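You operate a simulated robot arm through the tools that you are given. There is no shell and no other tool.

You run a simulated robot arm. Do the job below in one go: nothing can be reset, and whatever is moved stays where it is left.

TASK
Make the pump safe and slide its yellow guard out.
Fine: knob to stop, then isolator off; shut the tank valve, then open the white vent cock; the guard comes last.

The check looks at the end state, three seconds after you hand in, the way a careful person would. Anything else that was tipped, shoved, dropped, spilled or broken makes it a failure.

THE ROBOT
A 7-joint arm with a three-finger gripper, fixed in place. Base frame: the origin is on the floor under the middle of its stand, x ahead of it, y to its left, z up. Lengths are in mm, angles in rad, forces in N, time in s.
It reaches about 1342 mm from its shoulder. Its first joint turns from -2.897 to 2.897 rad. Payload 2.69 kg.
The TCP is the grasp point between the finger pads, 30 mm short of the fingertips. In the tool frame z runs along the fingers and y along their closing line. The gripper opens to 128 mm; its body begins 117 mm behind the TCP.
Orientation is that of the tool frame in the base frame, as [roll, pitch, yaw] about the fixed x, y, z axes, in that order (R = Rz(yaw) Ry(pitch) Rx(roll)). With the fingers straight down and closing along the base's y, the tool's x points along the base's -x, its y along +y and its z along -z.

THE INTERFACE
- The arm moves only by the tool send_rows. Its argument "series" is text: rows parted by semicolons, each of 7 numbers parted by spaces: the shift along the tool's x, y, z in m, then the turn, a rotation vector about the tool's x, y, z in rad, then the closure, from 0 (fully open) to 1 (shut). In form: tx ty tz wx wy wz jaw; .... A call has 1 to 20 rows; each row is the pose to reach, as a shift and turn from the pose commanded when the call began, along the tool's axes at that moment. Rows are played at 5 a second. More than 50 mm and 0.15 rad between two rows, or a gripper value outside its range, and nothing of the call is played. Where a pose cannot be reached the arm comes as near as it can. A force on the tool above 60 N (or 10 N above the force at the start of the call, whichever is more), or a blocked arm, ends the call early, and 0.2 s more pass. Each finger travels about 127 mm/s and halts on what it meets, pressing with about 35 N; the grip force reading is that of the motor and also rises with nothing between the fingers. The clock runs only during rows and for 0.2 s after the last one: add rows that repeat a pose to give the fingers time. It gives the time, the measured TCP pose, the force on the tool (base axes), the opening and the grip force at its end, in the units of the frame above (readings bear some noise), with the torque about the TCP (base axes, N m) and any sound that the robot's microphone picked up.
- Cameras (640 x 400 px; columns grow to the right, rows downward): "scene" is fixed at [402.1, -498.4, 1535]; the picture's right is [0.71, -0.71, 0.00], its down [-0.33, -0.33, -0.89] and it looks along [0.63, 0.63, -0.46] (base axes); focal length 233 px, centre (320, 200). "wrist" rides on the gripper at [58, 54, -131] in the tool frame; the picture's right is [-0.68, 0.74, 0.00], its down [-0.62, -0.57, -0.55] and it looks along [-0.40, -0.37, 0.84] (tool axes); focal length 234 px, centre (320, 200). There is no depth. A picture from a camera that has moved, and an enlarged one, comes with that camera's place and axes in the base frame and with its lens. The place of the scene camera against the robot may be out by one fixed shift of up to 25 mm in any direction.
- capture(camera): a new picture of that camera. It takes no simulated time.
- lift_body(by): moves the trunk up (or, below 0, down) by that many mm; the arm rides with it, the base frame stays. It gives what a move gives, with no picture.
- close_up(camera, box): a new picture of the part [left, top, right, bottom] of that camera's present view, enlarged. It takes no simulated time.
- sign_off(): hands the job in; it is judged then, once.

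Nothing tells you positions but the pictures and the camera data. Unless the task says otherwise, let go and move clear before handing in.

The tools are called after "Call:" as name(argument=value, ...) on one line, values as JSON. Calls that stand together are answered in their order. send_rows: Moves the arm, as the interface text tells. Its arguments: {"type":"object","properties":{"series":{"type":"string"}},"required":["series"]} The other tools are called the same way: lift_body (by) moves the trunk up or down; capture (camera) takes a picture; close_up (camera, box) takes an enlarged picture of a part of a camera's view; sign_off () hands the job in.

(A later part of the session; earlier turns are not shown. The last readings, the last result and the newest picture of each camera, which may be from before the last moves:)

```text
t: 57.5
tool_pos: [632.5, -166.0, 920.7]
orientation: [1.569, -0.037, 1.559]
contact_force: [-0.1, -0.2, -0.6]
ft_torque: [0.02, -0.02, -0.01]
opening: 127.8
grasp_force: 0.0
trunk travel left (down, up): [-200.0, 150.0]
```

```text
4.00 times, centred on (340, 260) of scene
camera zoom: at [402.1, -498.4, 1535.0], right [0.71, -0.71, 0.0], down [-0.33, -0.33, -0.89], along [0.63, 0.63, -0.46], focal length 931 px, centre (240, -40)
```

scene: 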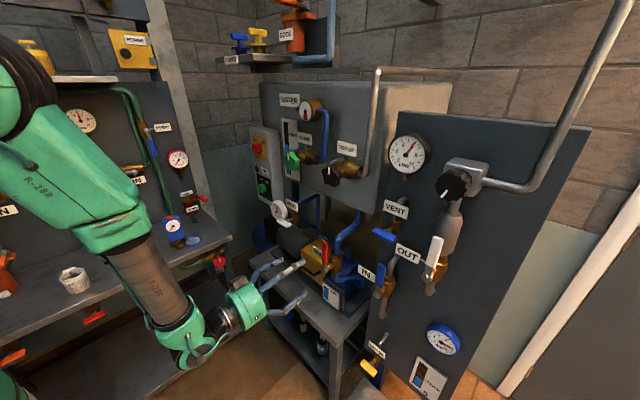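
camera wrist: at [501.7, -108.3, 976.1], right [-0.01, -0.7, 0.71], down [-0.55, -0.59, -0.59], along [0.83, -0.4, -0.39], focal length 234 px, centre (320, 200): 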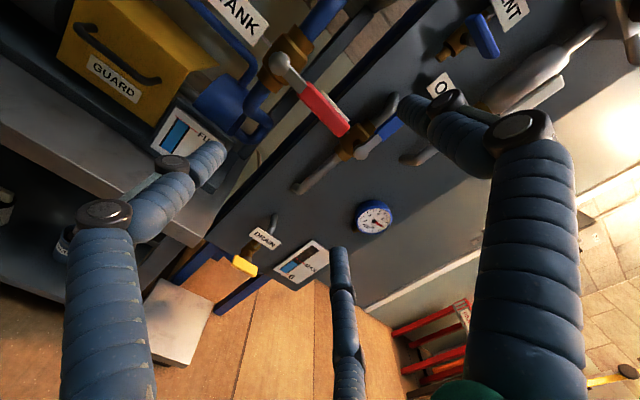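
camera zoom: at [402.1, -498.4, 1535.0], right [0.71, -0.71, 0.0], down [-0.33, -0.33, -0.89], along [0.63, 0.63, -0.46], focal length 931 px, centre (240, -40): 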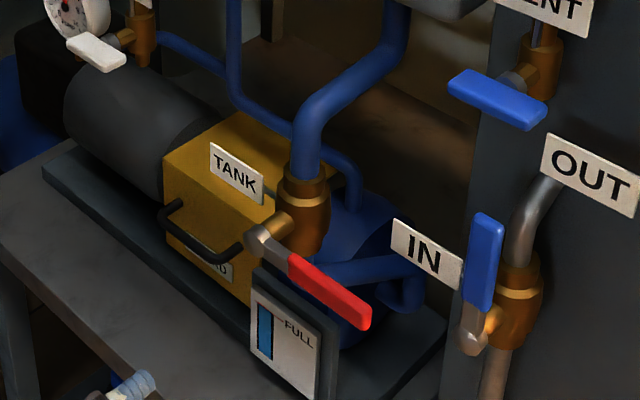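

The tank lever is shut (horizontal). Next, the white vent cock: moving left to look straight at it from a standoff.

Call:
send_rows(series="0.0374 0.0100 0.0030 0 0 -0.005 0;0.0748 0.0201 0.0060 0 0 -0.010 0;0.1122 0.0301 0.0090 0 0 -0.015 0;0.1496 0.0401 0.0120 0 0 -0.020 0;0.1870 0.0501 0.0150 0 0 -0.025 0;0.2244 0.0602 0.0180 0 0 -0.030 0;0.2618 0.0702 0.0210 0 0 -0.035 0;0.2992 0.0802 0.0240 0 0 -0.037 0;0.2992 0.0802 0.0240 0 0 -0.037 0")

Call:
capture(camera="wrist")

Call:
capture(camera="scene")

```text
t: 59.5
tool_pos: [658.9, 131.0, 1015.2]
orientation: [1.572, -0.003, 1.56]
contact_force: [-0.1, 0.1, -0.5]
ft_torque: [0.0, -0.01, -0.03]
opening: 128.1
grasp_force: 0.0
trunk travel left (down, up): [-200.0, 150.0]
```

```text
taken
camera wrist: at [529.2, 190.1, 1067.5], right [-0.01, -0.68, 0.74], down [-0.56, -0.61, -0.57], along [0.83, -0.41, -0.37], focal length 234 px, centre (320, 200)
```

wrist: 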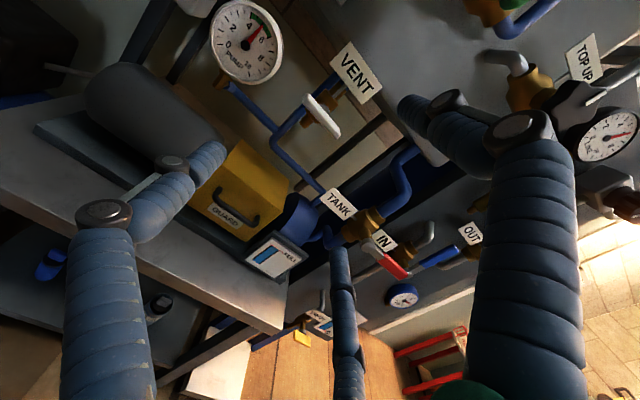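

```text
taken
```

scene: 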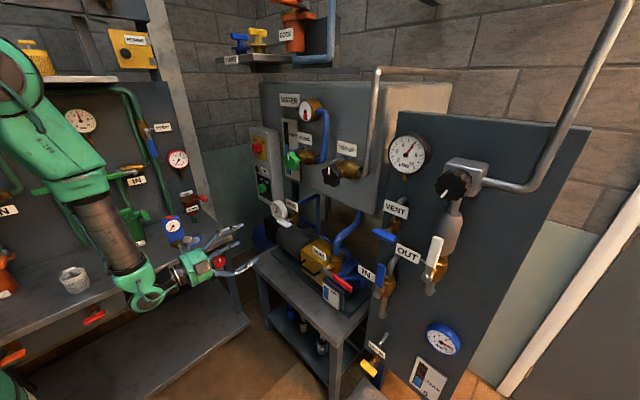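

Call:
close_up(camera="wrist", box=[272, 60, 400, 140])

Call:
close_up(camera="scene", box=[260, 190, 340, 240])

Call:
close_up(camera="wrist", box=[190, 130, 318, 210])

```text
5.00 times, centred on (336, 100) of wrist
camera zoom: at [529.2, 190.1, 1067.5], right [-0.01, -0.68, 0.74], down [-0.56, -0.61, -0.57], along [0.83, -0.41, -0.37], focal length 1171 px, centre (240, 700)
```

zoom: 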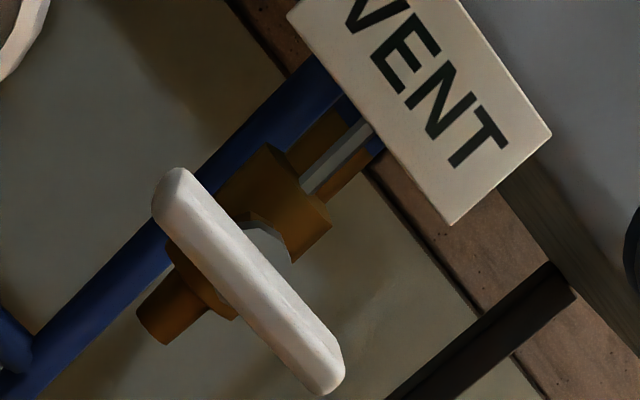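

```text
8.00 times, centred on (300, 215) of scene
camera zoom: at [402.1, -498.4, 1535.0], right [0.71, -0.71, 0.0], down [-0.33, -0.33, -0.89], along [0.63, 0.63, -0.46], focal length 1862 px, centre (480, 80)
```

zoom: 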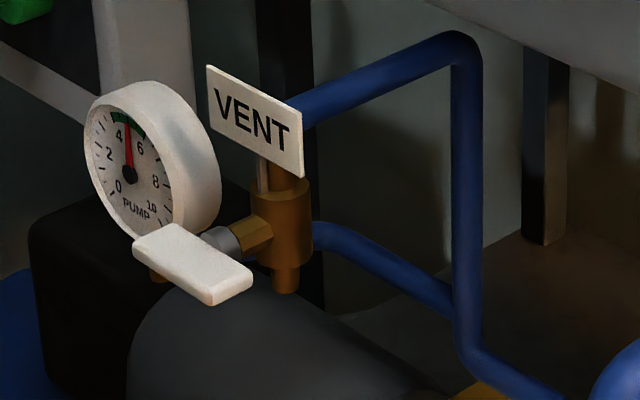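

```text
5.00 times, centred on (254, 170) of wrist
camera zoom: at [529.2, 190.1, 1067.5], right [-0.01, -0.68, 0.74], down [-0.56, -0.61, -0.57], along [0.83, -0.41, -0.37], focal length 1171 px, centre (650, 350)
```

zoom: 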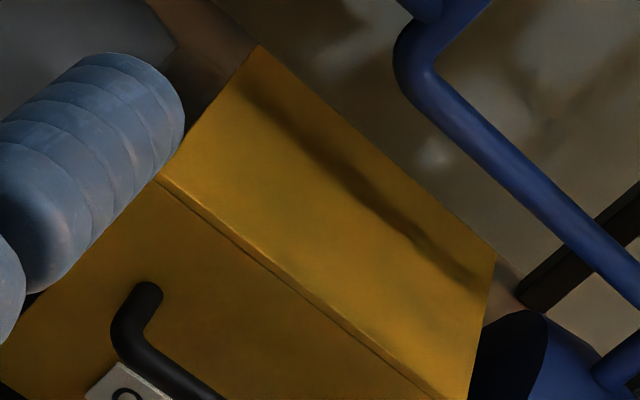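

The vent cock's handle is a flat wing: centre about (842, 130, 1016), lying along y, so it's closed across its vertical pipe. Approaching with thumb above and two fingers below.

Call:
send_rows(series="0.0002 0.0002 0.035 0 0.003 0 0;0.0004 0.0004 0.070 0 0.006 0 0;0.0006 0.0006 0.105 0 0.010 0 0;0.0006 0.0008 0.131 0 0.010 0 0;0.0006 0.0008 0.131 0 0.010 0 0")

Call:
capture(camera="wrist")

Call:
close_up(camera="scene", box=[240, 180, 340, 240])

```text
t: 60.8
tool_pos: [791.3, 128.8, 1013.0]
orientation: [1.57, -0.001, 1.572]
contact_force: [1.2, -0.7, -0.2]
ft_torque: [0.01, 0.01, 0.0]
opening: 127.9
grasp_force: 0.0
trunk travel left (down, up): [-200.0, 150.0]
```

```text
taken
camera wrist: at [660.7, 186.9, 1066.8], right [0.0, -0.68, 0.73], down [-0.55, -0.61, -0.57], along [0.84, -0.4, -0.37], focal length 234 px, centre (320, 200)
```

wrist: 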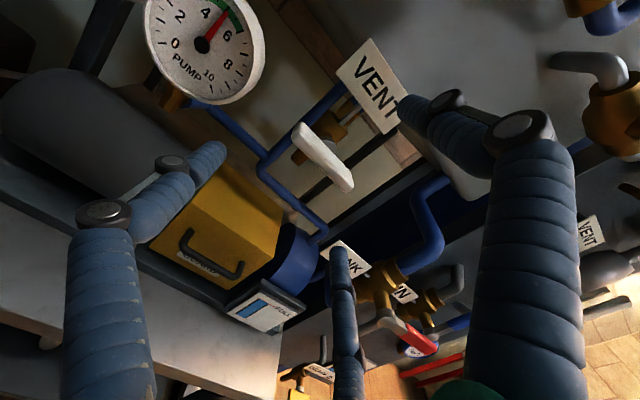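

```text
6.40 times, centred on (290, 210) of scene
camera zoom: at [402.1, -498.4, 1535.0], right [0.71, -0.71, 0.0], down [-0.33, -0.33, -0.89], along [0.63, 0.63, -0.46], focal length 1490 px, centre (512, 136)
```

zoom: 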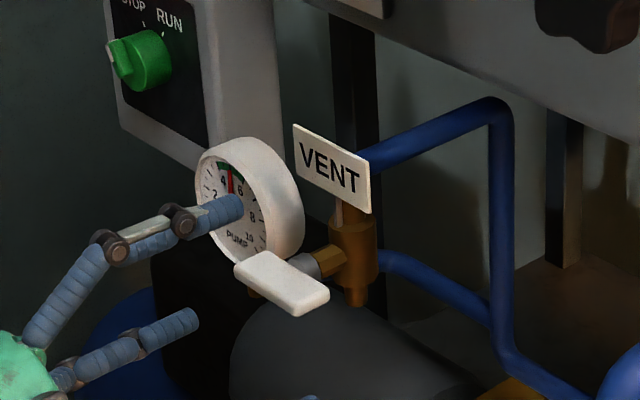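

Call:
close_up(camera="wrist", box=[260, 90, 388, 210])

```text
3.33 times, centred on (324, 150) of wrist
camera zoom: at [660.7, 186.9, 1066.8], right [0.0, -0.68, 0.73], down [-0.55, -0.61, -0.57], along [0.84, -0.4, -0.37], focal length 781 px, centre (307, 367)
```

zoom: 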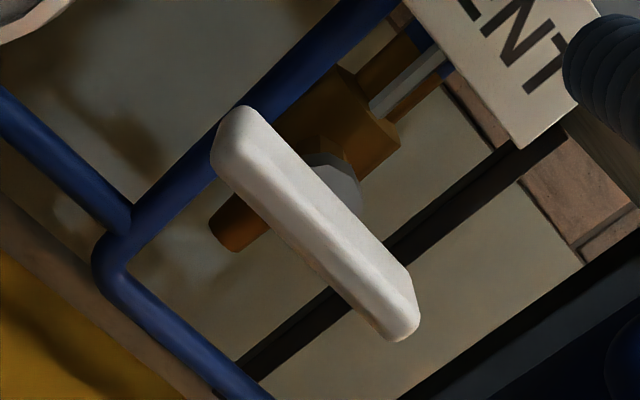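

Aligning a little and closing on the wing handle gradually.

Call:
send_rows(series="0.0012 0.0040 0.015 0 0 0 0;0.0012 0.0040 0.034 0 0 0 0;0.0012 0.0040 0.034 0 0 0 0.3;0.0012 0.0040 0.034 0 0 0 0.5;0.0012 0.0040 0.034 0 0 0 0.65;0.0012 0.0040 0.034 0 0 0 0.72;0.0012 0.0040 0.034 0 0 0 0.77")

Call:
capture(camera="wrist")

Call:
close_up(camera="scene", box=[240, 180, 340, 240])

```text
t: 62.4
tool_pos: [824.6, 130.0, 1018.3]
orientation: [1.572, -0.001, 1.571]
contact_force: [-0.5, 1.3, -2.9]
ft_torque: [-0.06, 0.03, 0.01]
opening: 30.9
grasp_force: 1.0
trunk travel left (down, up): [-200.0, 150.0]
```

```text
taken
camera wrist: at [692.9, 187.9, 1071.2], right [0.0, -0.68, 0.74], down [-0.55, -0.61, -0.57], along [0.84, -0.4, -0.37], focal length 234 px, centre (320, 200)
```

wrist: 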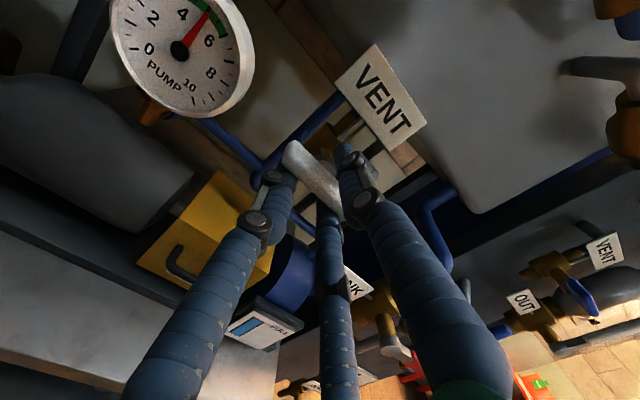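

```text
6.40 times, centred on (290, 210) of scene
camera zoom: at [402.1, -498.4, 1535.0], right [0.71, -0.71, 0.0], down [-0.33, -0.33, -0.89], along [0.63, 0.63, -0.46], focal length 1490 px, centre (512, 136)
```

zoom: 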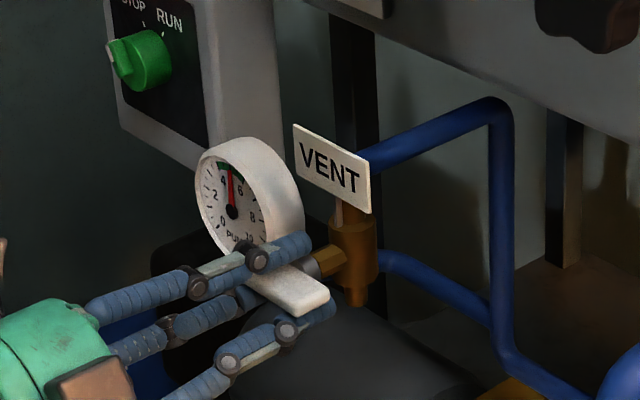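

Call:
send_rows(series="0 -0.0005 0 0 0 0 0.80;0 -0.0005 0 0 0 0 0.83;0 -0.001 0 0 0 0 0.86;0 -0.001 0 0 0 0 0.9;0 -0.001 0 0 0 0 0.9")

Call:
capture(camera="wrist")

Call:
close_up(camera="scene", box=[240, 180, 340, 240])

```text
t: 63.5
tool_pos: [823.5, 128.9, 1016.2]
orientation: [1.569, -0.003, 1.57]
contact_force: [-2.3, 3.7, -6.8]
ft_torque: [-0.11, 0.02, 0.24]
opening: 24.0
grasp_force: 45.0
trunk travel left (down, up): [-200.0, 150.0]
```

```text
taken
camera wrist: at [693.0, 187.8, 1069.7], right [0.0, -0.68, 0.74], down [-0.55, -0.61, -0.57], along [0.84, -0.4, -0.37], focal length 234 px, centre (320, 200)
```

wrist: 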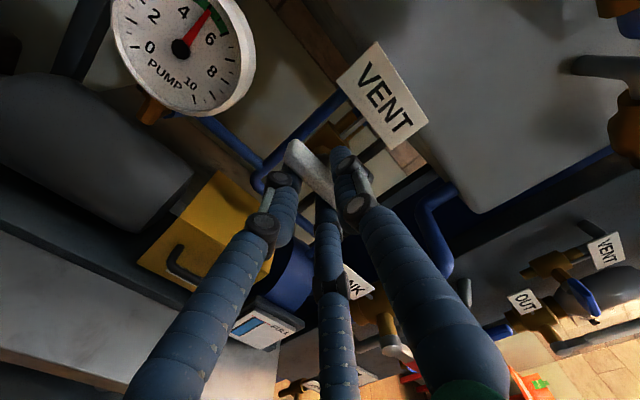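

```text
6.40 times, centred on (290, 210) of scene
camera zoom: at [402.1, -498.4, 1535.0], right [0.71, -0.71, 0.0], down [-0.33, -0.33, -0.89], along [0.63, 0.63, -0.46], focal length 1490 px, centre (512, 136)
```

zoom: 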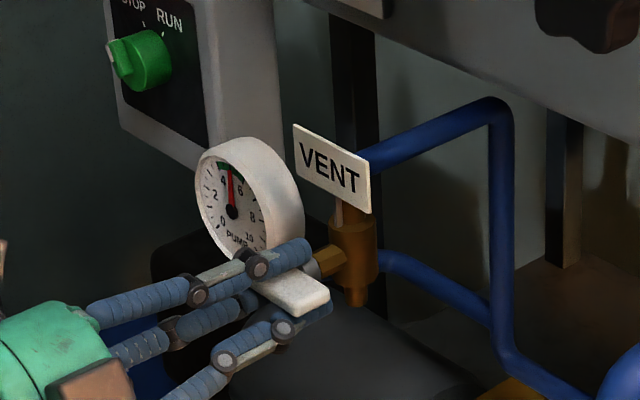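

Solid centred grip. Testing a small counter-clockwise turn.

Call:
send_rows(series="0 0 0 0 0 -0.06 0.9;0 0 0 0 0 -0.12 0.9;0 0 0 0 0 -0.20 0.9;0 0 0 0 0 -0.20 0.9")

Call:
capture(camera="wrist")

Call:
close_up(camera="scene", box=[240, 180, 340, 240])

```text
t: 64.5
tool_pos: [824.2, 129.2, 1017.2]
orientation: [1.571, 0.2, 1.569]
contact_force: [-1.8, -2.8, -4.8]
ft_torque: [0.04, 0.03, 0.22]
opening: 24.0
grasp_force: 44.9
trunk travel left (down, up): [-200.0, 150.0]
```

```text
taken
camera wrist: at [693.0, 196.9, 1057.1], right [0.0, -0.52, 0.86], down [-0.55, -0.71, -0.43], along [0.84, -0.47, -0.28], focal length 234 px, centre (320, 200)
```

wrist: 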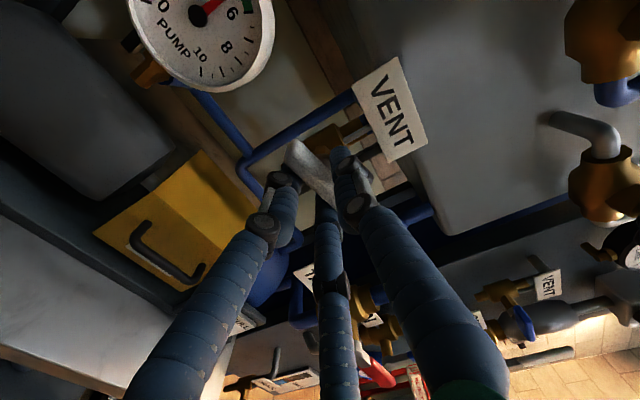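

```text
6.40 times, centred on (290, 210) of scene
camera zoom: at [402.1, -498.4, 1535.0], right [0.71, -0.71, 0.0], down [-0.33, -0.33, -0.89], along [0.63, 0.63, -0.46], focal length 1490 px, centre (512, 136)
```

zoom: 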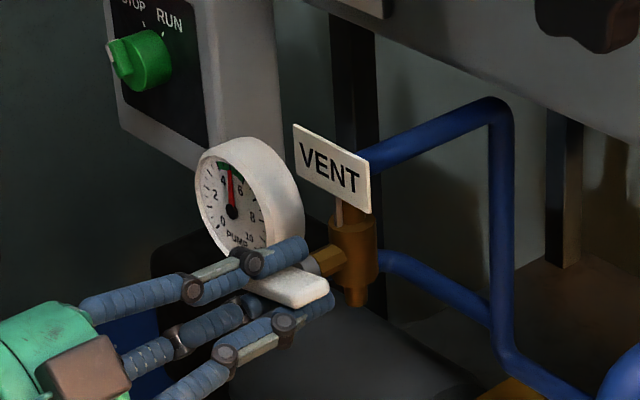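

It turns freely counter-clockwise. Continuing.

Call:
send_rows(series="0 0 0 0 0 -0.13 0.9;0 0 0 0 0 -0.26 0.9;0 0 0 0 0 -0.39 0.9;0 0 0 0 0 -0.52 0.9;0 0 0 0 0 -0.65 0.9;0 0 0 0 0 -0.78 0.9")

Call:
close_up(camera="scene", box=[240, 180, 340, 240])

```text
t: 66.0
tool_pos: [823.9, 127.6, 1019.2]
orientation: [1.566, 0.978, 1.563]
contact_force: [-1.1, -29.1, 12.5]
ft_torque: [0.05, -0.39, -0.48]
opening: 23.7
grasp_force: 44.8
trunk travel left (down, up): [-200.0, 150.0]
```

```text
6.40 times, centred on (290, 210) of scene
camera zoom: at [402.1, -498.4, 1535.0], right [0.71, -0.71, 0.0], down [-0.33, -0.33, -0.89], along [0.63, 0.63, -0.46], focal length 1490 px, centre (512, 136)
```

zoom: 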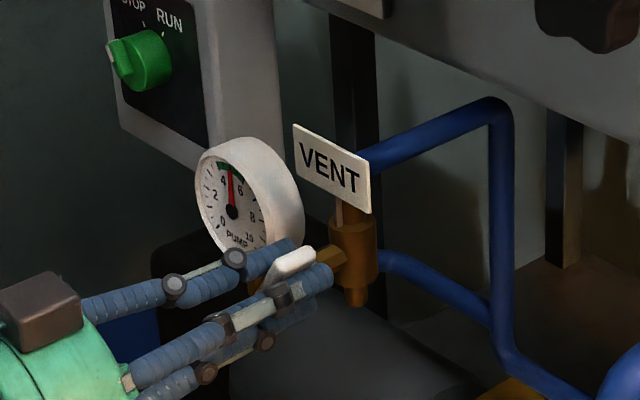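

Call:
send_rows(series="-0.0021 -0.0013 0 0 0 0 0.9;-0.0042 -0.0026 0 0 0 -0.10 0.9;-0.0042 -0.0026 0 0 0 -0.22 0.9;-0.0042 -0.0026 0 0 0 -0.34 0.9;-0.0042 -0.0026 0 0 0 -0.46 0.9;-0.0042 -0.0026 0 0 0 -0.58 0.9;-0.0042 -0.0026 0 0 0 -0.58 0.9")

Call:
close_up(camera="scene", box=[240, 180, 340, 240])

Call:
capture(camera="wrist")

```text
t: 67.5
tool_pos: [824.6, 126.7, 1021.9]
orientation: [1.31, 1.561, 1.312]
contact_force: [-9.5, 27.2, 13.9]
ft_torque: [0.06, -0.18, 0.94]
opening: 23.5
grasp_force: 45.7
trunk travel left (down, up): [-200.0, 150.0]
```

```text
6.40 times, centred on (290, 210) of scene
camera zoom: at [402.1, -498.4, 1535.0], right [0.71, -0.71, 0.0], down [-0.33, -0.33, -0.89], along [0.63, 0.63, -0.46], focal length 1490 px, centre (512, 136)
```

zoom: 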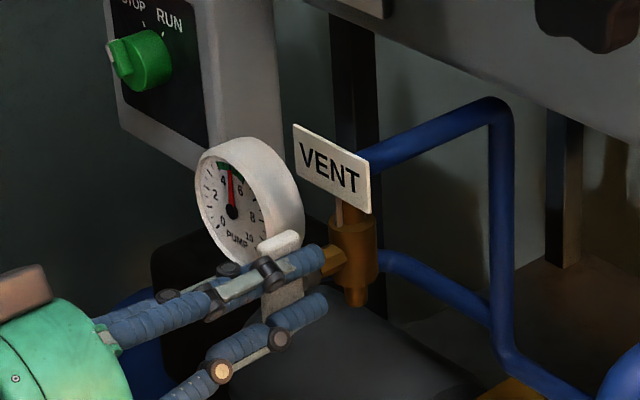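

```text
taken
camera wrist: at [693.0, 181.0, 961.4], right [0.0, 0.73, 0.68], down [-0.55, -0.57, 0.61], along [0.84, -0.37, 0.4], focal length 234 px, centre (320, 200)
```

wrist: 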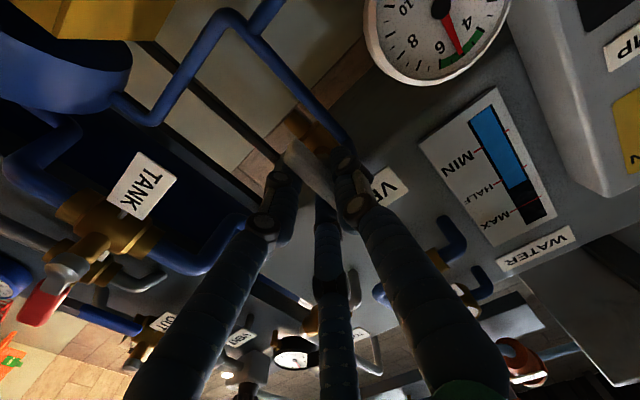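

The handle is about vertical. Nudging further to find its end stop, with a small re-centre.

Call:
send_rows(series="-0.002 0.003 0 0 0 -0.03 0.9;-0.002 0.003 0 0 0 -0.07 0.9;-0.002 0.003 0 0 0 -0.11 0.9;-0.002 0.003 0 0 0 -0.11 0.9")

Call:
close_up(camera="scene", box=[240, 180, 340, 240])

```text
t: 68.5
tool_pos: [823.6, 126.3, 1019.9]
orientation: [-1.588, 1.471, -1.59]
contact_force: [-5.5, 0.6, -1.3]
ft_torque: [1.85, -0.24, 0.8]
opening: 25.0
grasp_force: 44.7
trunk travel left (down, up): [-200.0, 150.0]
```

```text
6.40 times, centred on (290, 210) of scene
camera zoom: at [402.1, -498.4, 1535.0], right [0.71, -0.71, 0.0], down [-0.33, -0.33, -0.89], along [0.63, 0.63, -0.46], focal length 1490 px, centre (512, 136)
```

zoom: 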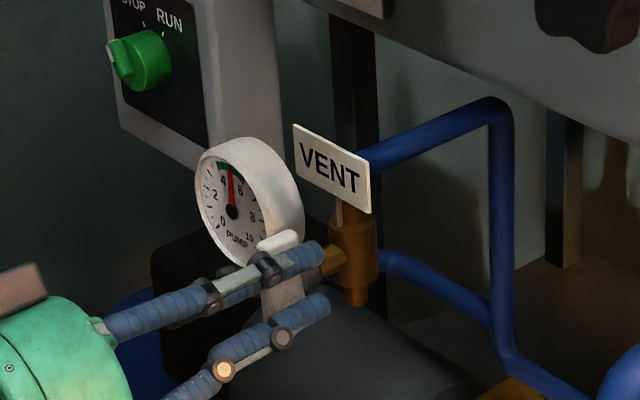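

The stop is reached (torque 1.85 N·m). Releasing and backing off.

Call:
send_rows(series="0 0 0 0 0 0.05 0.8;0 0 0 0 0 0.05 0.5;0 0 0 0 0 0.05 0;0 0 0 0 0 0.05 0;0 0 -0.03 0 0 0.05 0;0 0 -0.07 0 0 0.05 0;0 0 -0.11 0 0 0.05 0;0 0 -0.15 0 0 0.05 0;0 0 -0.19 0 0 0.05 0")

Call:
capture(camera="wrist")

Call:
close_up(camera="scene", box=[240, 180, 340, 240])

Call:
close_up(camera="scene", box=[270, 225, 366, 285])

```text
t: 70.5
tool_pos: [632.8, 127.0, 1020.0]
orientation: [-1.581, 1.522, -1.579]
contact_force: [0.4, 0.5, -0.4]
ft_torque: [-0.01, -0.01, -0.03]
opening: 127.9
grasp_force: 0.1
trunk travel left (down, up): [-200.0, 150.0]
```

```text
taken
camera wrist: at [502.4, 178.1, 958.6], right [0.0, 0.77, 0.64], down [-0.55, -0.54, 0.64], along [0.84, -0.35, 0.42], focal length 234 px, centre (320, 200)
```

wrist: 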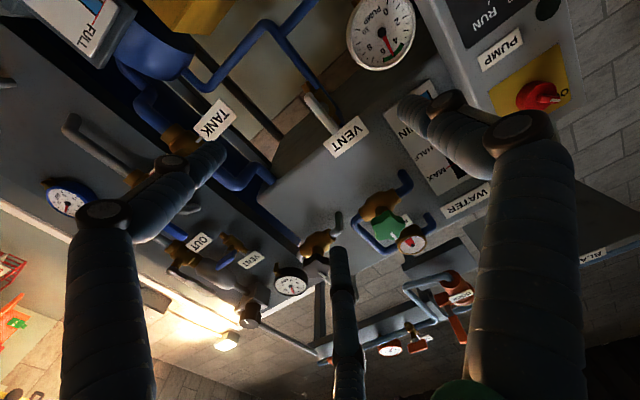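

```text
6.40 times, centred on (290, 210) of scene
camera zoom: at [402.1, -498.4, 1535.0], right [0.71, -0.71, 0.0], down [-0.33, -0.33, -0.89], along [0.63, 0.63, -0.46], focal length 1490 px, centre (512, 136)
```

zoom: 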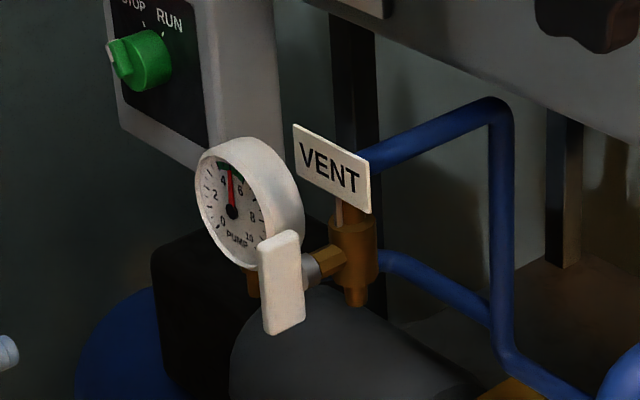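

```text
6.67 times, centred on (318, 255) of scene
camera zoom: at [402.1, -498.4, 1535.0], right [0.71, -0.71, 0.0], down [-0.33, -0.33, -0.89], along [0.63, 0.63, -0.46], focal length 1552 px, centre (333, -167)
```

zoom: 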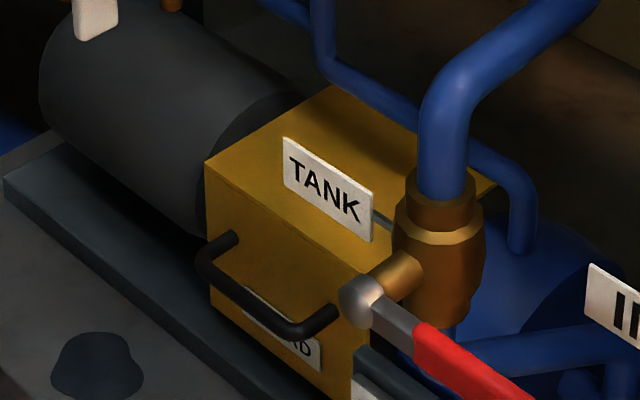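

Vent cock is vertical (open). Now the guard: its handle bar runs along y at about (925, 51–147, 743). Moving lower in front of it with the camera on top.

Call:
send_rows(series="0.0170 -0.0013 0.0052 0 0 0.1246 0;0.0340 -0.0026 0.0103 0 0 0.2492 0;0.0510 -0.0039 0.0155 0 0 0.3738 0;0.0680 -0.0052 0.0206 0 0 0.4985 0;0.0850 -0.0065 0.0258 0 0 0.6231 0;0.1020 -0.0078 0.0309 0 0 0.7477 0;0.1191 -0.0092 0.0361 0 0 0.8723 0;0.1361 -0.0105 0.0412 0 0 0.9969 0;0.1531 -0.0118 0.0464 0 0 1.1215 0;0.1701 -0.0131 0.0515 0 0 1.2462 0;0.1871 -0.0144 0.0567 0 0 1.3708 0;0.2041 -0.0157 0.0618 0 0 1.4954 0;0.2211 -0.0170 0.0670 0 0 1.62 0;0.2211 -0.0170 0.0670 0 0 1.62 0")

Call:
capture(camera="wrist")

Call:
capture(camera="scene")

```text
t: 73.5
tool_pos: [701.0, 99.5, 800.4]
orientation: [1.57, -0.004, 1.572]
contact_force: [0.3, -0.1, 0.0]
ft_torque: [0.01, -0.02, -0.01]
opening: 127.9
grasp_force: 0.1
trunk travel left (down, up): [-200.0, 150.0]
```

```text
taken
camera wrist: at [569.7, 158.2, 853.1], right [0.0, -0.68, 0.73], down [-0.55, -0.61, -0.57], along [0.84, -0.4, -0.37], focal length 234 px, centre (320, 200)
```

wrist: 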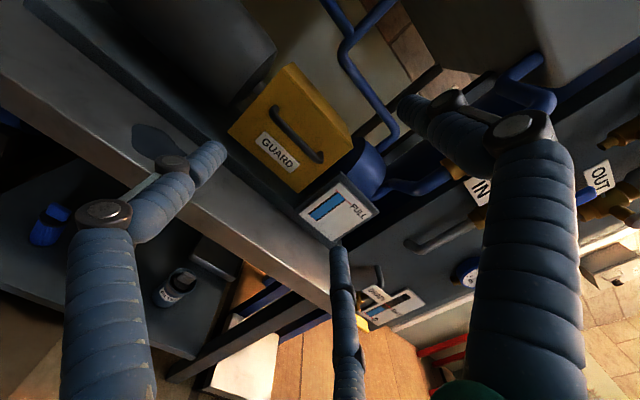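

```text
taken
```

scene: 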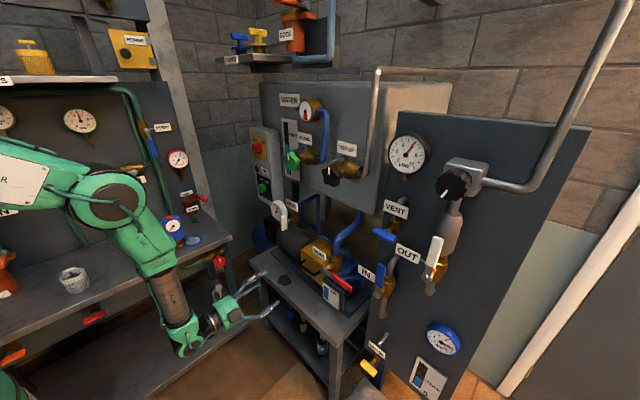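

I notice a dark patch on the bench below the vent that wasn't there before. I'll inspect it, plus the tank valve, vent and gauge.

Call:
close_up(camera="scene", box=[252, 250, 316, 290])

Call:
close_up(camera="wrist", box=[100, 90, 228, 170])

Call:
close_up(camera="scene", box=[300, 240, 380, 290])

Call:
close_up(camera="scene", box=[262, 192, 310, 222])

Call:
close_up(camera="wrist", box=[220, 60, 380, 200])

```text
10.00 times, centred on (284, 270) of scene
camera zoom: at [402.1, -498.4, 1535.0], right [0.71, -0.71, 0.0], down [-0.33, -0.33, -0.89], along [0.63, 0.63, -0.46], focal length 2328 px, centre (680, -500)
```

zoom: 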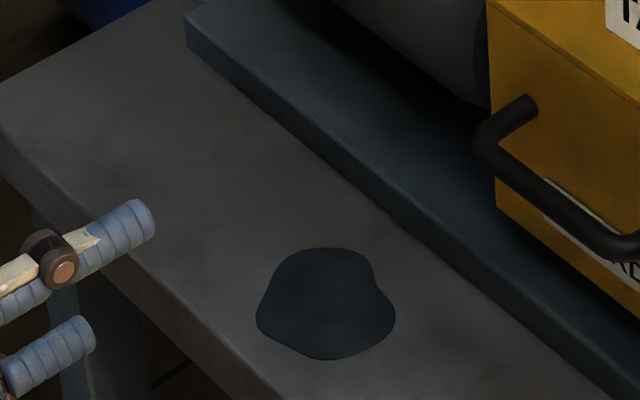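

```text
5.00 times, centred on (164, 130) of wrist
camera zoom: at [569.7, 158.2, 853.1], right [0.0, -0.68, 0.73], down [-0.55, -0.61, -0.57], along [0.84, -0.4, -0.37], focal length 1171 px, centre (1100, 550)
```

zoom: 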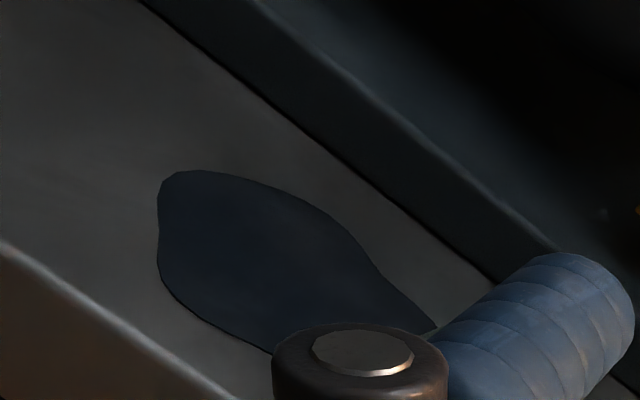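

```text
8.00 times, centred on (340, 265) of scene
camera zoom: at [402.1, -498.4, 1535.0], right [0.71, -0.71, 0.0], down [-0.33, -0.33, -0.89], along [0.63, 0.63, -0.46], focal length 1862 px, centre (160, -320)
```

zoom: 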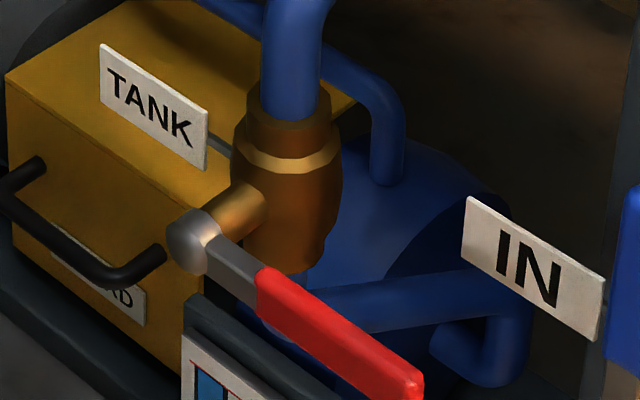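

```text
13.33 times, centred on (286, 207) of scene
camera zoom: at [402.1, -498.4, 1535.0], right [0.71, -0.71, 0.0], down [-0.33, -0.33, -0.89], along [0.63, 0.63, -0.46], focal length 3104 px, centre (773, 107)
```

zoom: 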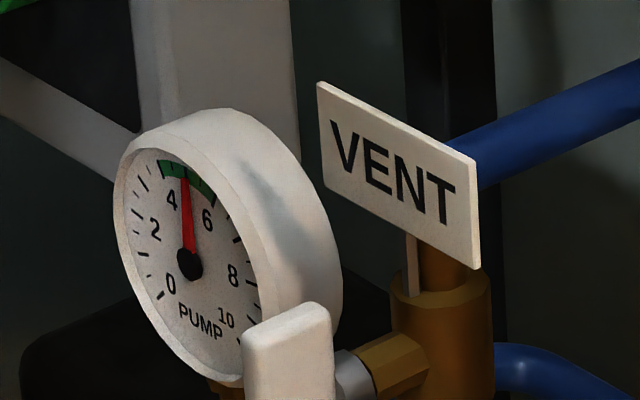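

```text
2.86 times, centred on (300, 130) of wrist
camera zoom: at [569.7, 158.2, 853.1], right [0.0, -0.68, 0.73], down [-0.55, -0.61, -0.57], along [0.84, -0.4, -0.37], focal length 669 px, centre (377, 400)
```

zoom: 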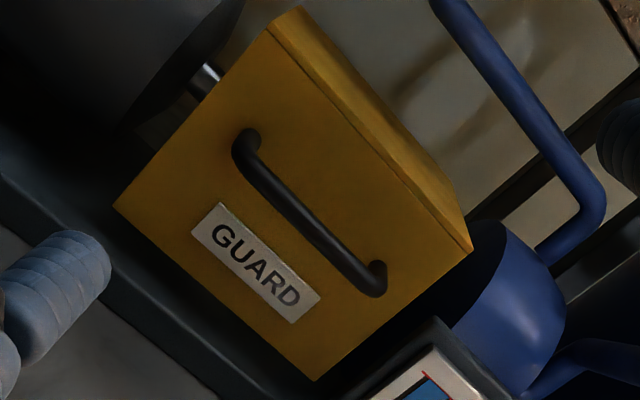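

A puddle sits on the bench front below the gauge/vent area, while the tank lever is fully across (shut). I'll check the tank level to judge whether anything is still flowing.

Call:
close_up(camera="scene", box=[245, 120, 309, 160])

Call:
close_up(camera="scene", box=[245, 160, 309, 200])

Call:
close_up(camera="scene", box=[270, 205, 334, 245])

Call:
close_up(camera="scene", box=[240, 260, 400, 360])

```text
10.00 times, centred on (277, 140) of scene
camera zoom: at [402.1, -498.4, 1535.0], right [0.71, -0.71, 0.0], down [-0.33, -0.33, -0.89], along [0.63, 0.63, -0.46], focal length 2328 px, centre (750, 800)
```

zoom: 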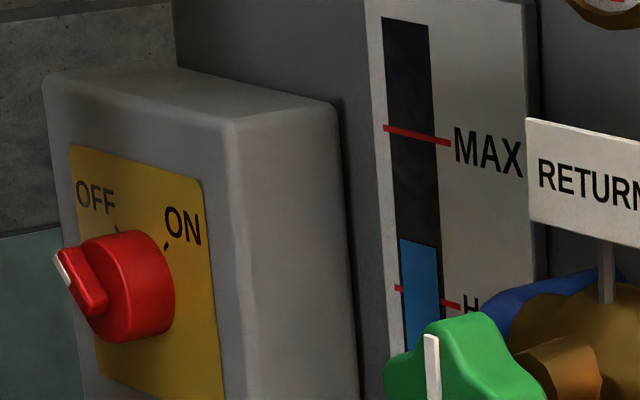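

```text
10.00 times, centred on (277, 180) of scene
camera zoom: at [402.1, -498.4, 1535.0], right [0.71, -0.71, 0.0], down [-0.33, -0.33, -0.89], along [0.63, 0.63, -0.46], focal length 2328 px, centre (750, 400)
```

zoom: 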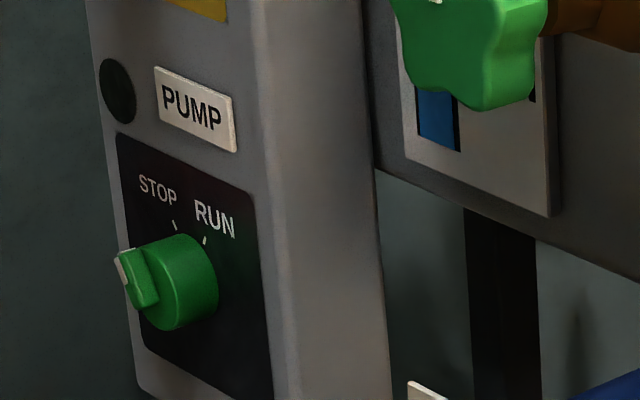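

```text
10.00 times, centred on (302, 225) of scene
camera zoom: at [402.1, -498.4, 1535.0], right [0.71, -0.71, 0.0], down [-0.33, -0.33, -0.89], along [0.63, 0.63, -0.46], focal length 2328 px, centre (500, -50)
```

zoom: 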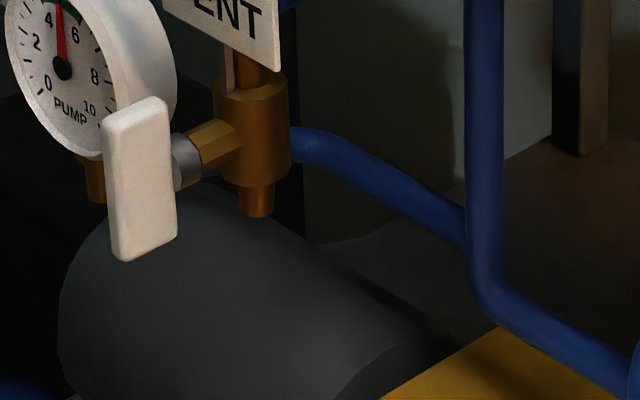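

```text
4.00 times, centred on (320, 310) of scene
camera zoom: at [402.1, -498.4, 1535.0], right [0.71, -0.71, 0.0], down [-0.33, -0.33, -0.89], along [0.63, 0.63, -0.46], focal length 931 px, centre (320, -240)
```

zoom: 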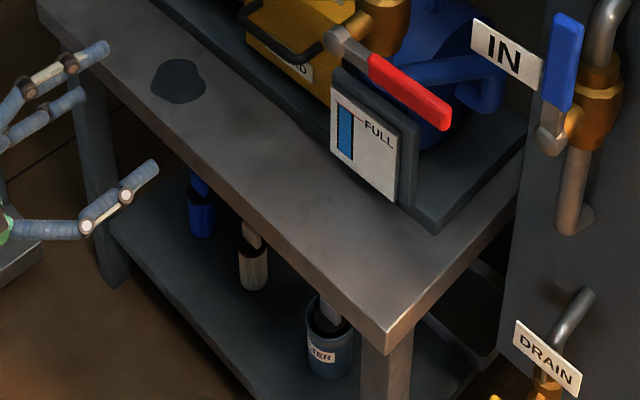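

Tank level hasn't changed. I'll double check that the tank lever is truly hard against its closed stop by viewing it up close.

Call:
send_rows(series="-0.037 0.0233 0 0 0 0 0;-0.073 0.0467 0 0 0 0 0;-0.110 0.0700 0 0 0 0 0;-0.147 0.0933 0 0 0 0 0;-0.183 0.1167 0 0 0 0 0;-0.220 0.1400 0 0 0 0 0;-0.220 0.1400 0 0 0 0 0")

Call:
capture(camera="wrist")

Call:
close_up(camera="wrist", box=[220, 40, 400, 180])

Call:
close_up(camera="scene", box=[252, 250, 316, 290])

```text
t: 75.2
tool_pos: [700.5, -121.7, 939.3]
orientation: [1.57, -0.003, 1.57]
contact_force: [-0.8, -0.1, 0.6]
ft_torque: [0.0, 0.0, 0.03]
opening: 128.0
grasp_force: 0.1
trunk travel left (down, up): [-200.0, 150.0]
```

```text
taken
camera wrist: at [570.1, -63.7, 993.1], right [0.0, -0.68, 0.73], down [-0.55, -0.61, -0.57], along [0.84, -0.4, -0.37], focal length 234 px, centre (320, 200)
```

wrist: 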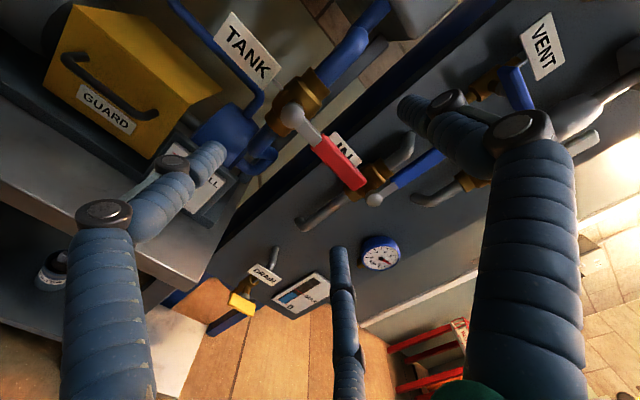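

```text
2.86 times, centred on (310, 110) of wrist
camera zoom: at [570.1, -63.7, 993.1], right [0.0, -0.68, 0.73], down [-0.55, -0.61, -0.57], along [0.84, -0.4, -0.37], focal length 669 px, centre (349, 457)
```

zoom: 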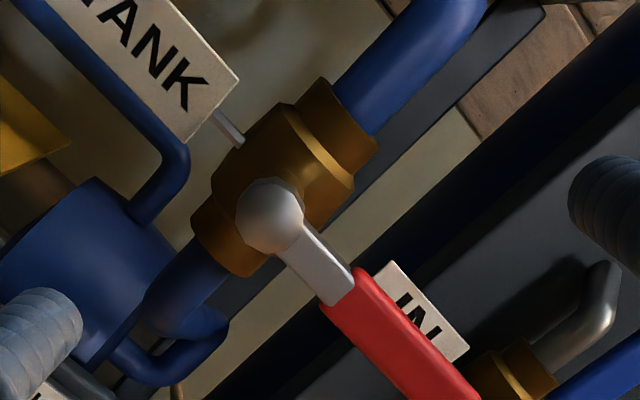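

```text
10.00 times, centred on (284, 270) of scene
camera zoom: at [402.1, -498.4, 1535.0], right [0.71, -0.71, 0.0], down [-0.33, -0.33, -0.89], along [0.63, 0.63, -0.46], focal length 2328 px, centre (680, -500)
```

zoom: 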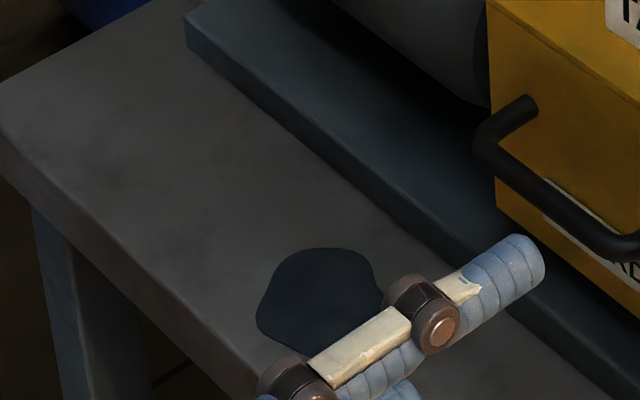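

Call:
close_up(camera="wrist", box=[276, 90, 372, 190])

Call:
close_up(camera="wrist", box=[308, 128, 372, 192])

```text
4.00 times, centred on (324, 140) of wrist
camera zoom: at [570.1, -63.7, 993.1], right [0.0, -0.68, 0.73], down [-0.55, -0.61, -0.57], along [0.84, -0.4, -0.37], focal length 937 px, centre (304, 440)
```

zoom: 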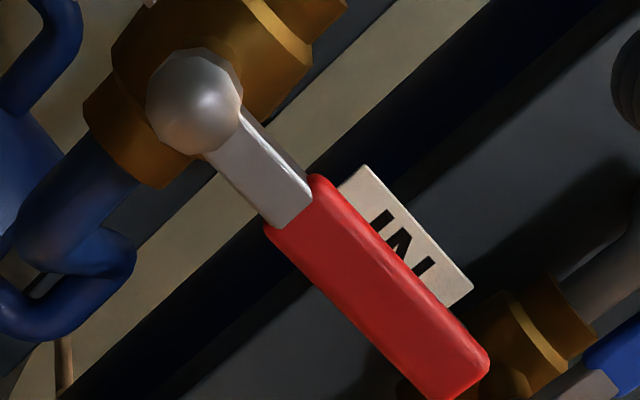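

```text
6.25 times, centred on (340, 160) of wrist
camera zoom: at [570.1, -63.7, 993.1], right [0.0, -0.68, 0.73], down [-0.55, -0.61, -0.57], along [0.84, -0.4, -0.37], focal length 1464 px, centre (195, 450)
```

zoom: 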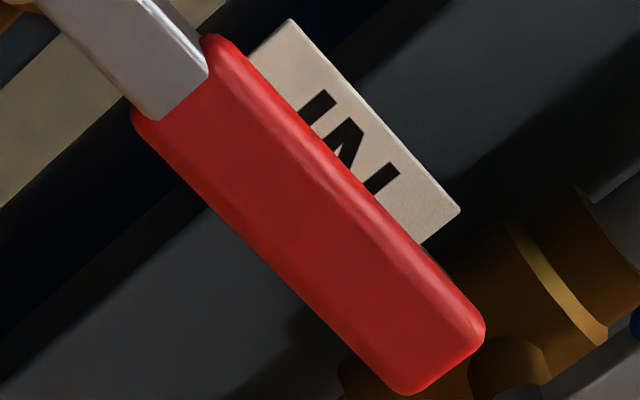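

The tank lever is level to within a degree, so it's shut, and the puddle isn't growing. Continuing to the guard: handle bar at x 925, z 745.5, y 49–146; guard face x≈946. Moving to a standoff.

Call:
send_rows(series="0.0314 -0.0277 0.0086 0 0 0 0;0.0629 -0.0554 0.0171 0 0 0 0;0.0943 -0.0831 0.0257 0 0 0 0;0.1257 -0.1109 0.0343 0 0 0 0;0.1571 -0.1386 0.0429 0 0 0 0;0.1886 -0.1663 0.0514 0 0 0 0;0.2200 -0.1940 0.0600 0 0 0 0;0.2200 -0.1940 0.0600 0 0 0 0")

Call:
capture(camera="wrist")

Call:
close_up(camera="wrist", box=[220, 60, 380, 200])

Call:
capture(camera="scene")

```text
t: 77.0
tool_pos: [762.6, 99.3, 746.7]
orientation: [1.571, -0.001, 1.571]
contact_force: [-0.4, 0.3, -0.6]
ft_torque: [0.02, -0.03, -0.05]
opening: 128.2
grasp_force: 0.0
trunk travel left (down, up): [-200.0, 150.0]
```

```text
taken
camera wrist: at [631.2, 157.4, 800.0], right [0.0, -0.68, 0.74], down [-0.55, -0.61, -0.57], along [0.84, -0.4, -0.37], focal length 234 px, centre (320, 200)
```

wrist: 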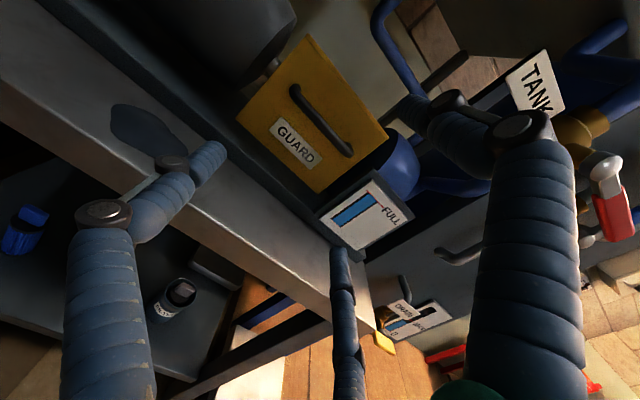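

```text
2.86 times, centred on (300, 130) of wrist
camera zoom: at [631.2, 157.4, 800.0], right [0.0, -0.68, 0.74], down [-0.55, -0.61, -0.57], along [0.84, -0.4, -0.37], focal length 669 px, centre (377, 400)
```

zoom: 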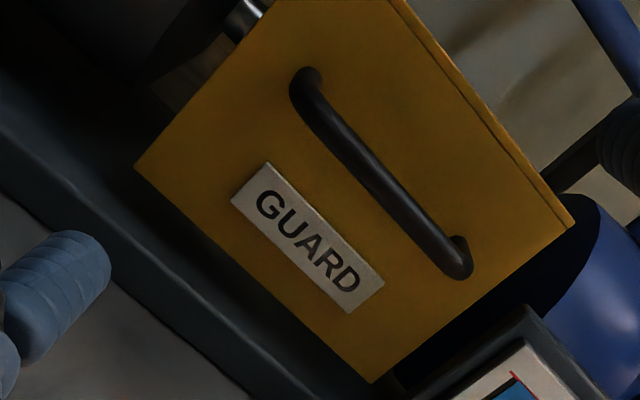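

```text
taken
```

scene: 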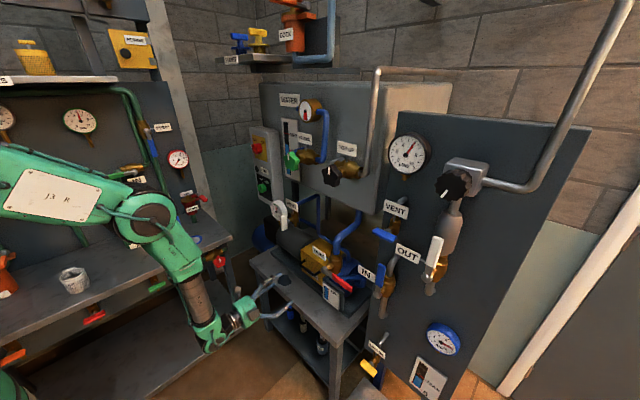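

Well aligned. Advancing to the handle.

Call:
send_rows(series="-0.001 0.001 0.036 0 0 0 0;-0.002 0.001 0.072 0 0 0 0;-0.002 0.001 0.108 0 0 0 0;-0.002 0.001 0.125 0 0 0 0;-0.002 0.001 0.143 0 0 0 0;-0.002 0.001 0.143 0 0 0 0")

Call:
capture(camera="wrist")

Call:
close_up(camera="scene", box=[252, 230, 364, 300])

```text
t: 78.3
tool_pos: [903.0, 97.0, 748.1]
orientation: [1.571, -0.002, 1.57]
contact_force: [0.2, 0.5, 0.3]
ft_torque: [0.04, 0.02, 0.0]
opening: 127.8
grasp_force: 0.1
trunk travel left (down, up): [-200.0, 150.0]
```

```text
taken
camera wrist: at [773.2, 156.1, 800.6], right [0.0, -0.68, 0.73], down [-0.55, -0.61, -0.57], along [0.84, -0.4, -0.37], focal length 234 px, centre (320, 200)
```

wrist: 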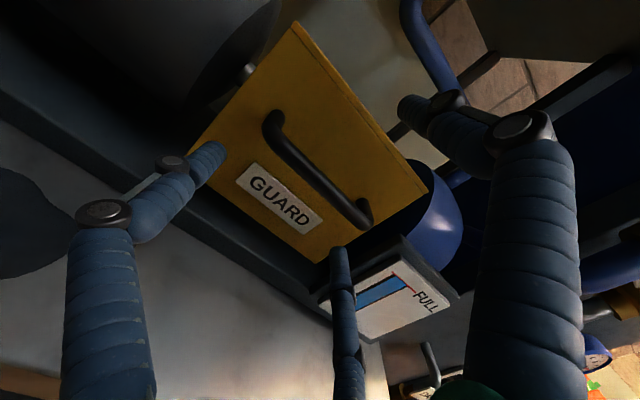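

```text
5.71 times, centred on (308, 265) of scene
camera zoom: at [402.1, -498.4, 1535.0], right [0.71, -0.71, 0.0], down [-0.33, -0.33, -0.89], along [0.63, 0.63, -0.46], focal length 1330 px, centre (389, -171)
```

zoom: 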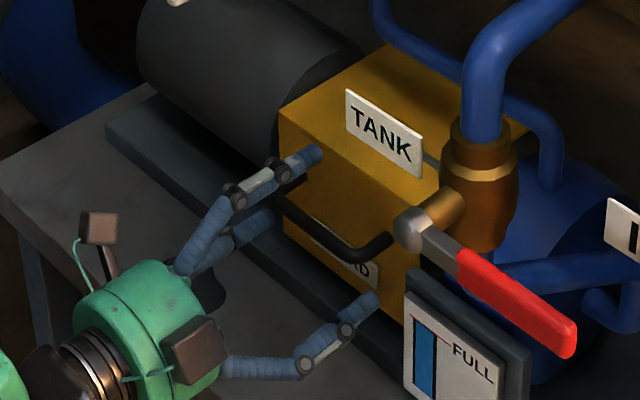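

Bar is at x≈928, guard face ≈954. Going 11 mm further then closing on the bar.

Call:
send_rows(series="0 0 0.006 0 0 0 0;0 0 0.011 0 0 0 0;0 0 0.011 0 0 0 0.3;0 0 0.011 0 0 0 0.55;0 0 0.011 0 0 0 0.7;0 0 0.011 0 0 0 0.8;0 0 0.011 0 0 0 0.85;0 0 0.011 0 0 0 0.9;0 0 0.011 0 0 0 0.95;0 0 0.011 0 0 0 0.95")

Call:
capture(camera="wrist")

Call:
close_up(camera="scene", box=[252, 230, 364, 300])

```text
t: 80.5
tool_pos: [915.4, 98.5, 746.1]
orientation: [1.573, -0.003, 1.571]
contact_force: [-3.1, 4.9, -21.0]
ft_torque: [-0.08, -0.08, 0.11]
opening: 18.6
grasp_force: 44.6
trunk travel left (down, up): [-200.0, 150.0]
```

```text
taken
camera wrist: at [783.4, 156.5, 798.8], right [0.0, -0.68, 0.74], down [-0.55, -0.61, -0.56], along [0.83, -0.4, -0.37], focal length 234 px, centre (320, 200)
```

wrist: 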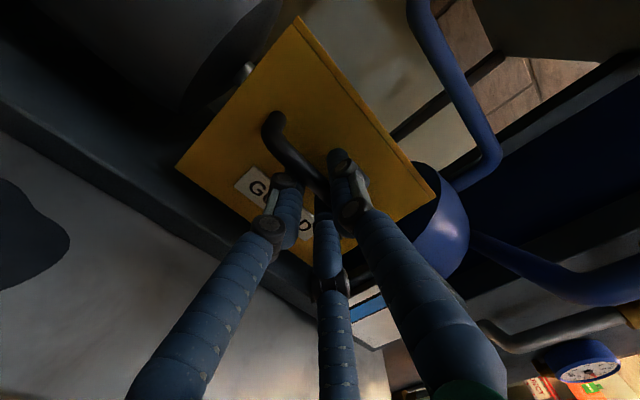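

```text
5.71 times, centred on (308, 265) of scene
camera zoom: at [402.1, -498.4, 1535.0], right [0.71, -0.71, 0.0], down [-0.33, -0.33, -0.89], along [0.63, 0.63, -0.46], focal length 1330 px, centre (389, -171)
```

zoom: 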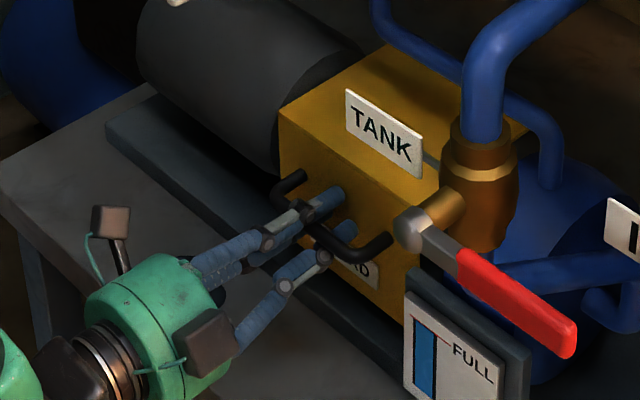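

The bar is gripped. Easing the vertical offset and pulling out a first few centimetres.

Call:
send_rows(series="0 -0.0015 0 0 0 0 0.95;0 -0.003 -0.002 0 0 0 0.95;0 -0.003 -0.007 0 0 0 0.95;0 -0.003 -0.014 0 0 0 0.95;0 -0.003 -0.022 0 0 0 0.95;0 -0.003 -0.030 0 0 0 0.95")

Call:
capture(camera="wrist")

Call:
close_up(camera="scene", box=[252, 230, 364, 300])

```text
t: 82.0
tool_pos: [887.6, 98.6, 744.1]
orientation: [1.57, -0.001, 1.568]
contact_force: [1.6, 1.5, -11.0]
ft_torque: [-0.19, -0.04, 0.5]
opening: 18.9
grasp_force: 43.5
trunk travel left (down, up): [-200.0, 150.0]
```

```text
taken
camera wrist: at [754.6, 156.5, 798.3], right [0.0, -0.68, 0.73], down [-0.55, -0.61, -0.57], along [0.84, -0.4, -0.37], focal length 234 px, centre (320, 200)
```

wrist: 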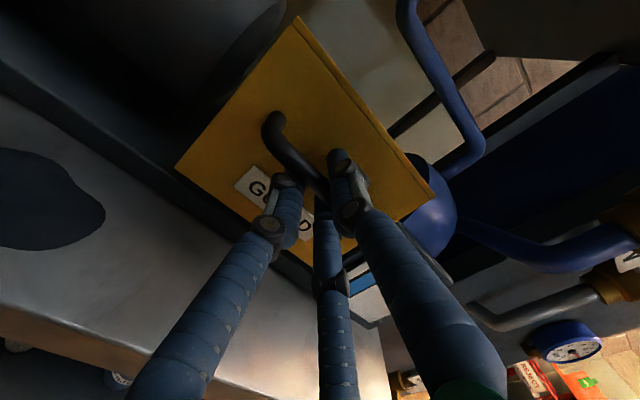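

```text
5.71 times, centred on (308, 265) of scene
camera zoom: at [402.1, -498.4, 1535.0], right [0.71, -0.71, 0.0], down [-0.33, -0.33, -0.89], along [0.63, 0.63, -0.46], focal length 1330 px, centre (389, -171)
```

zoom: 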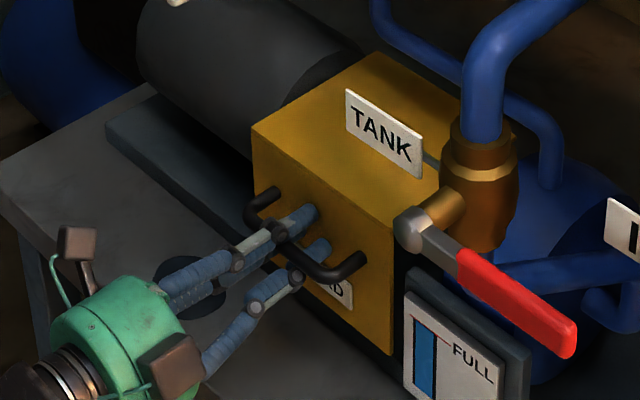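

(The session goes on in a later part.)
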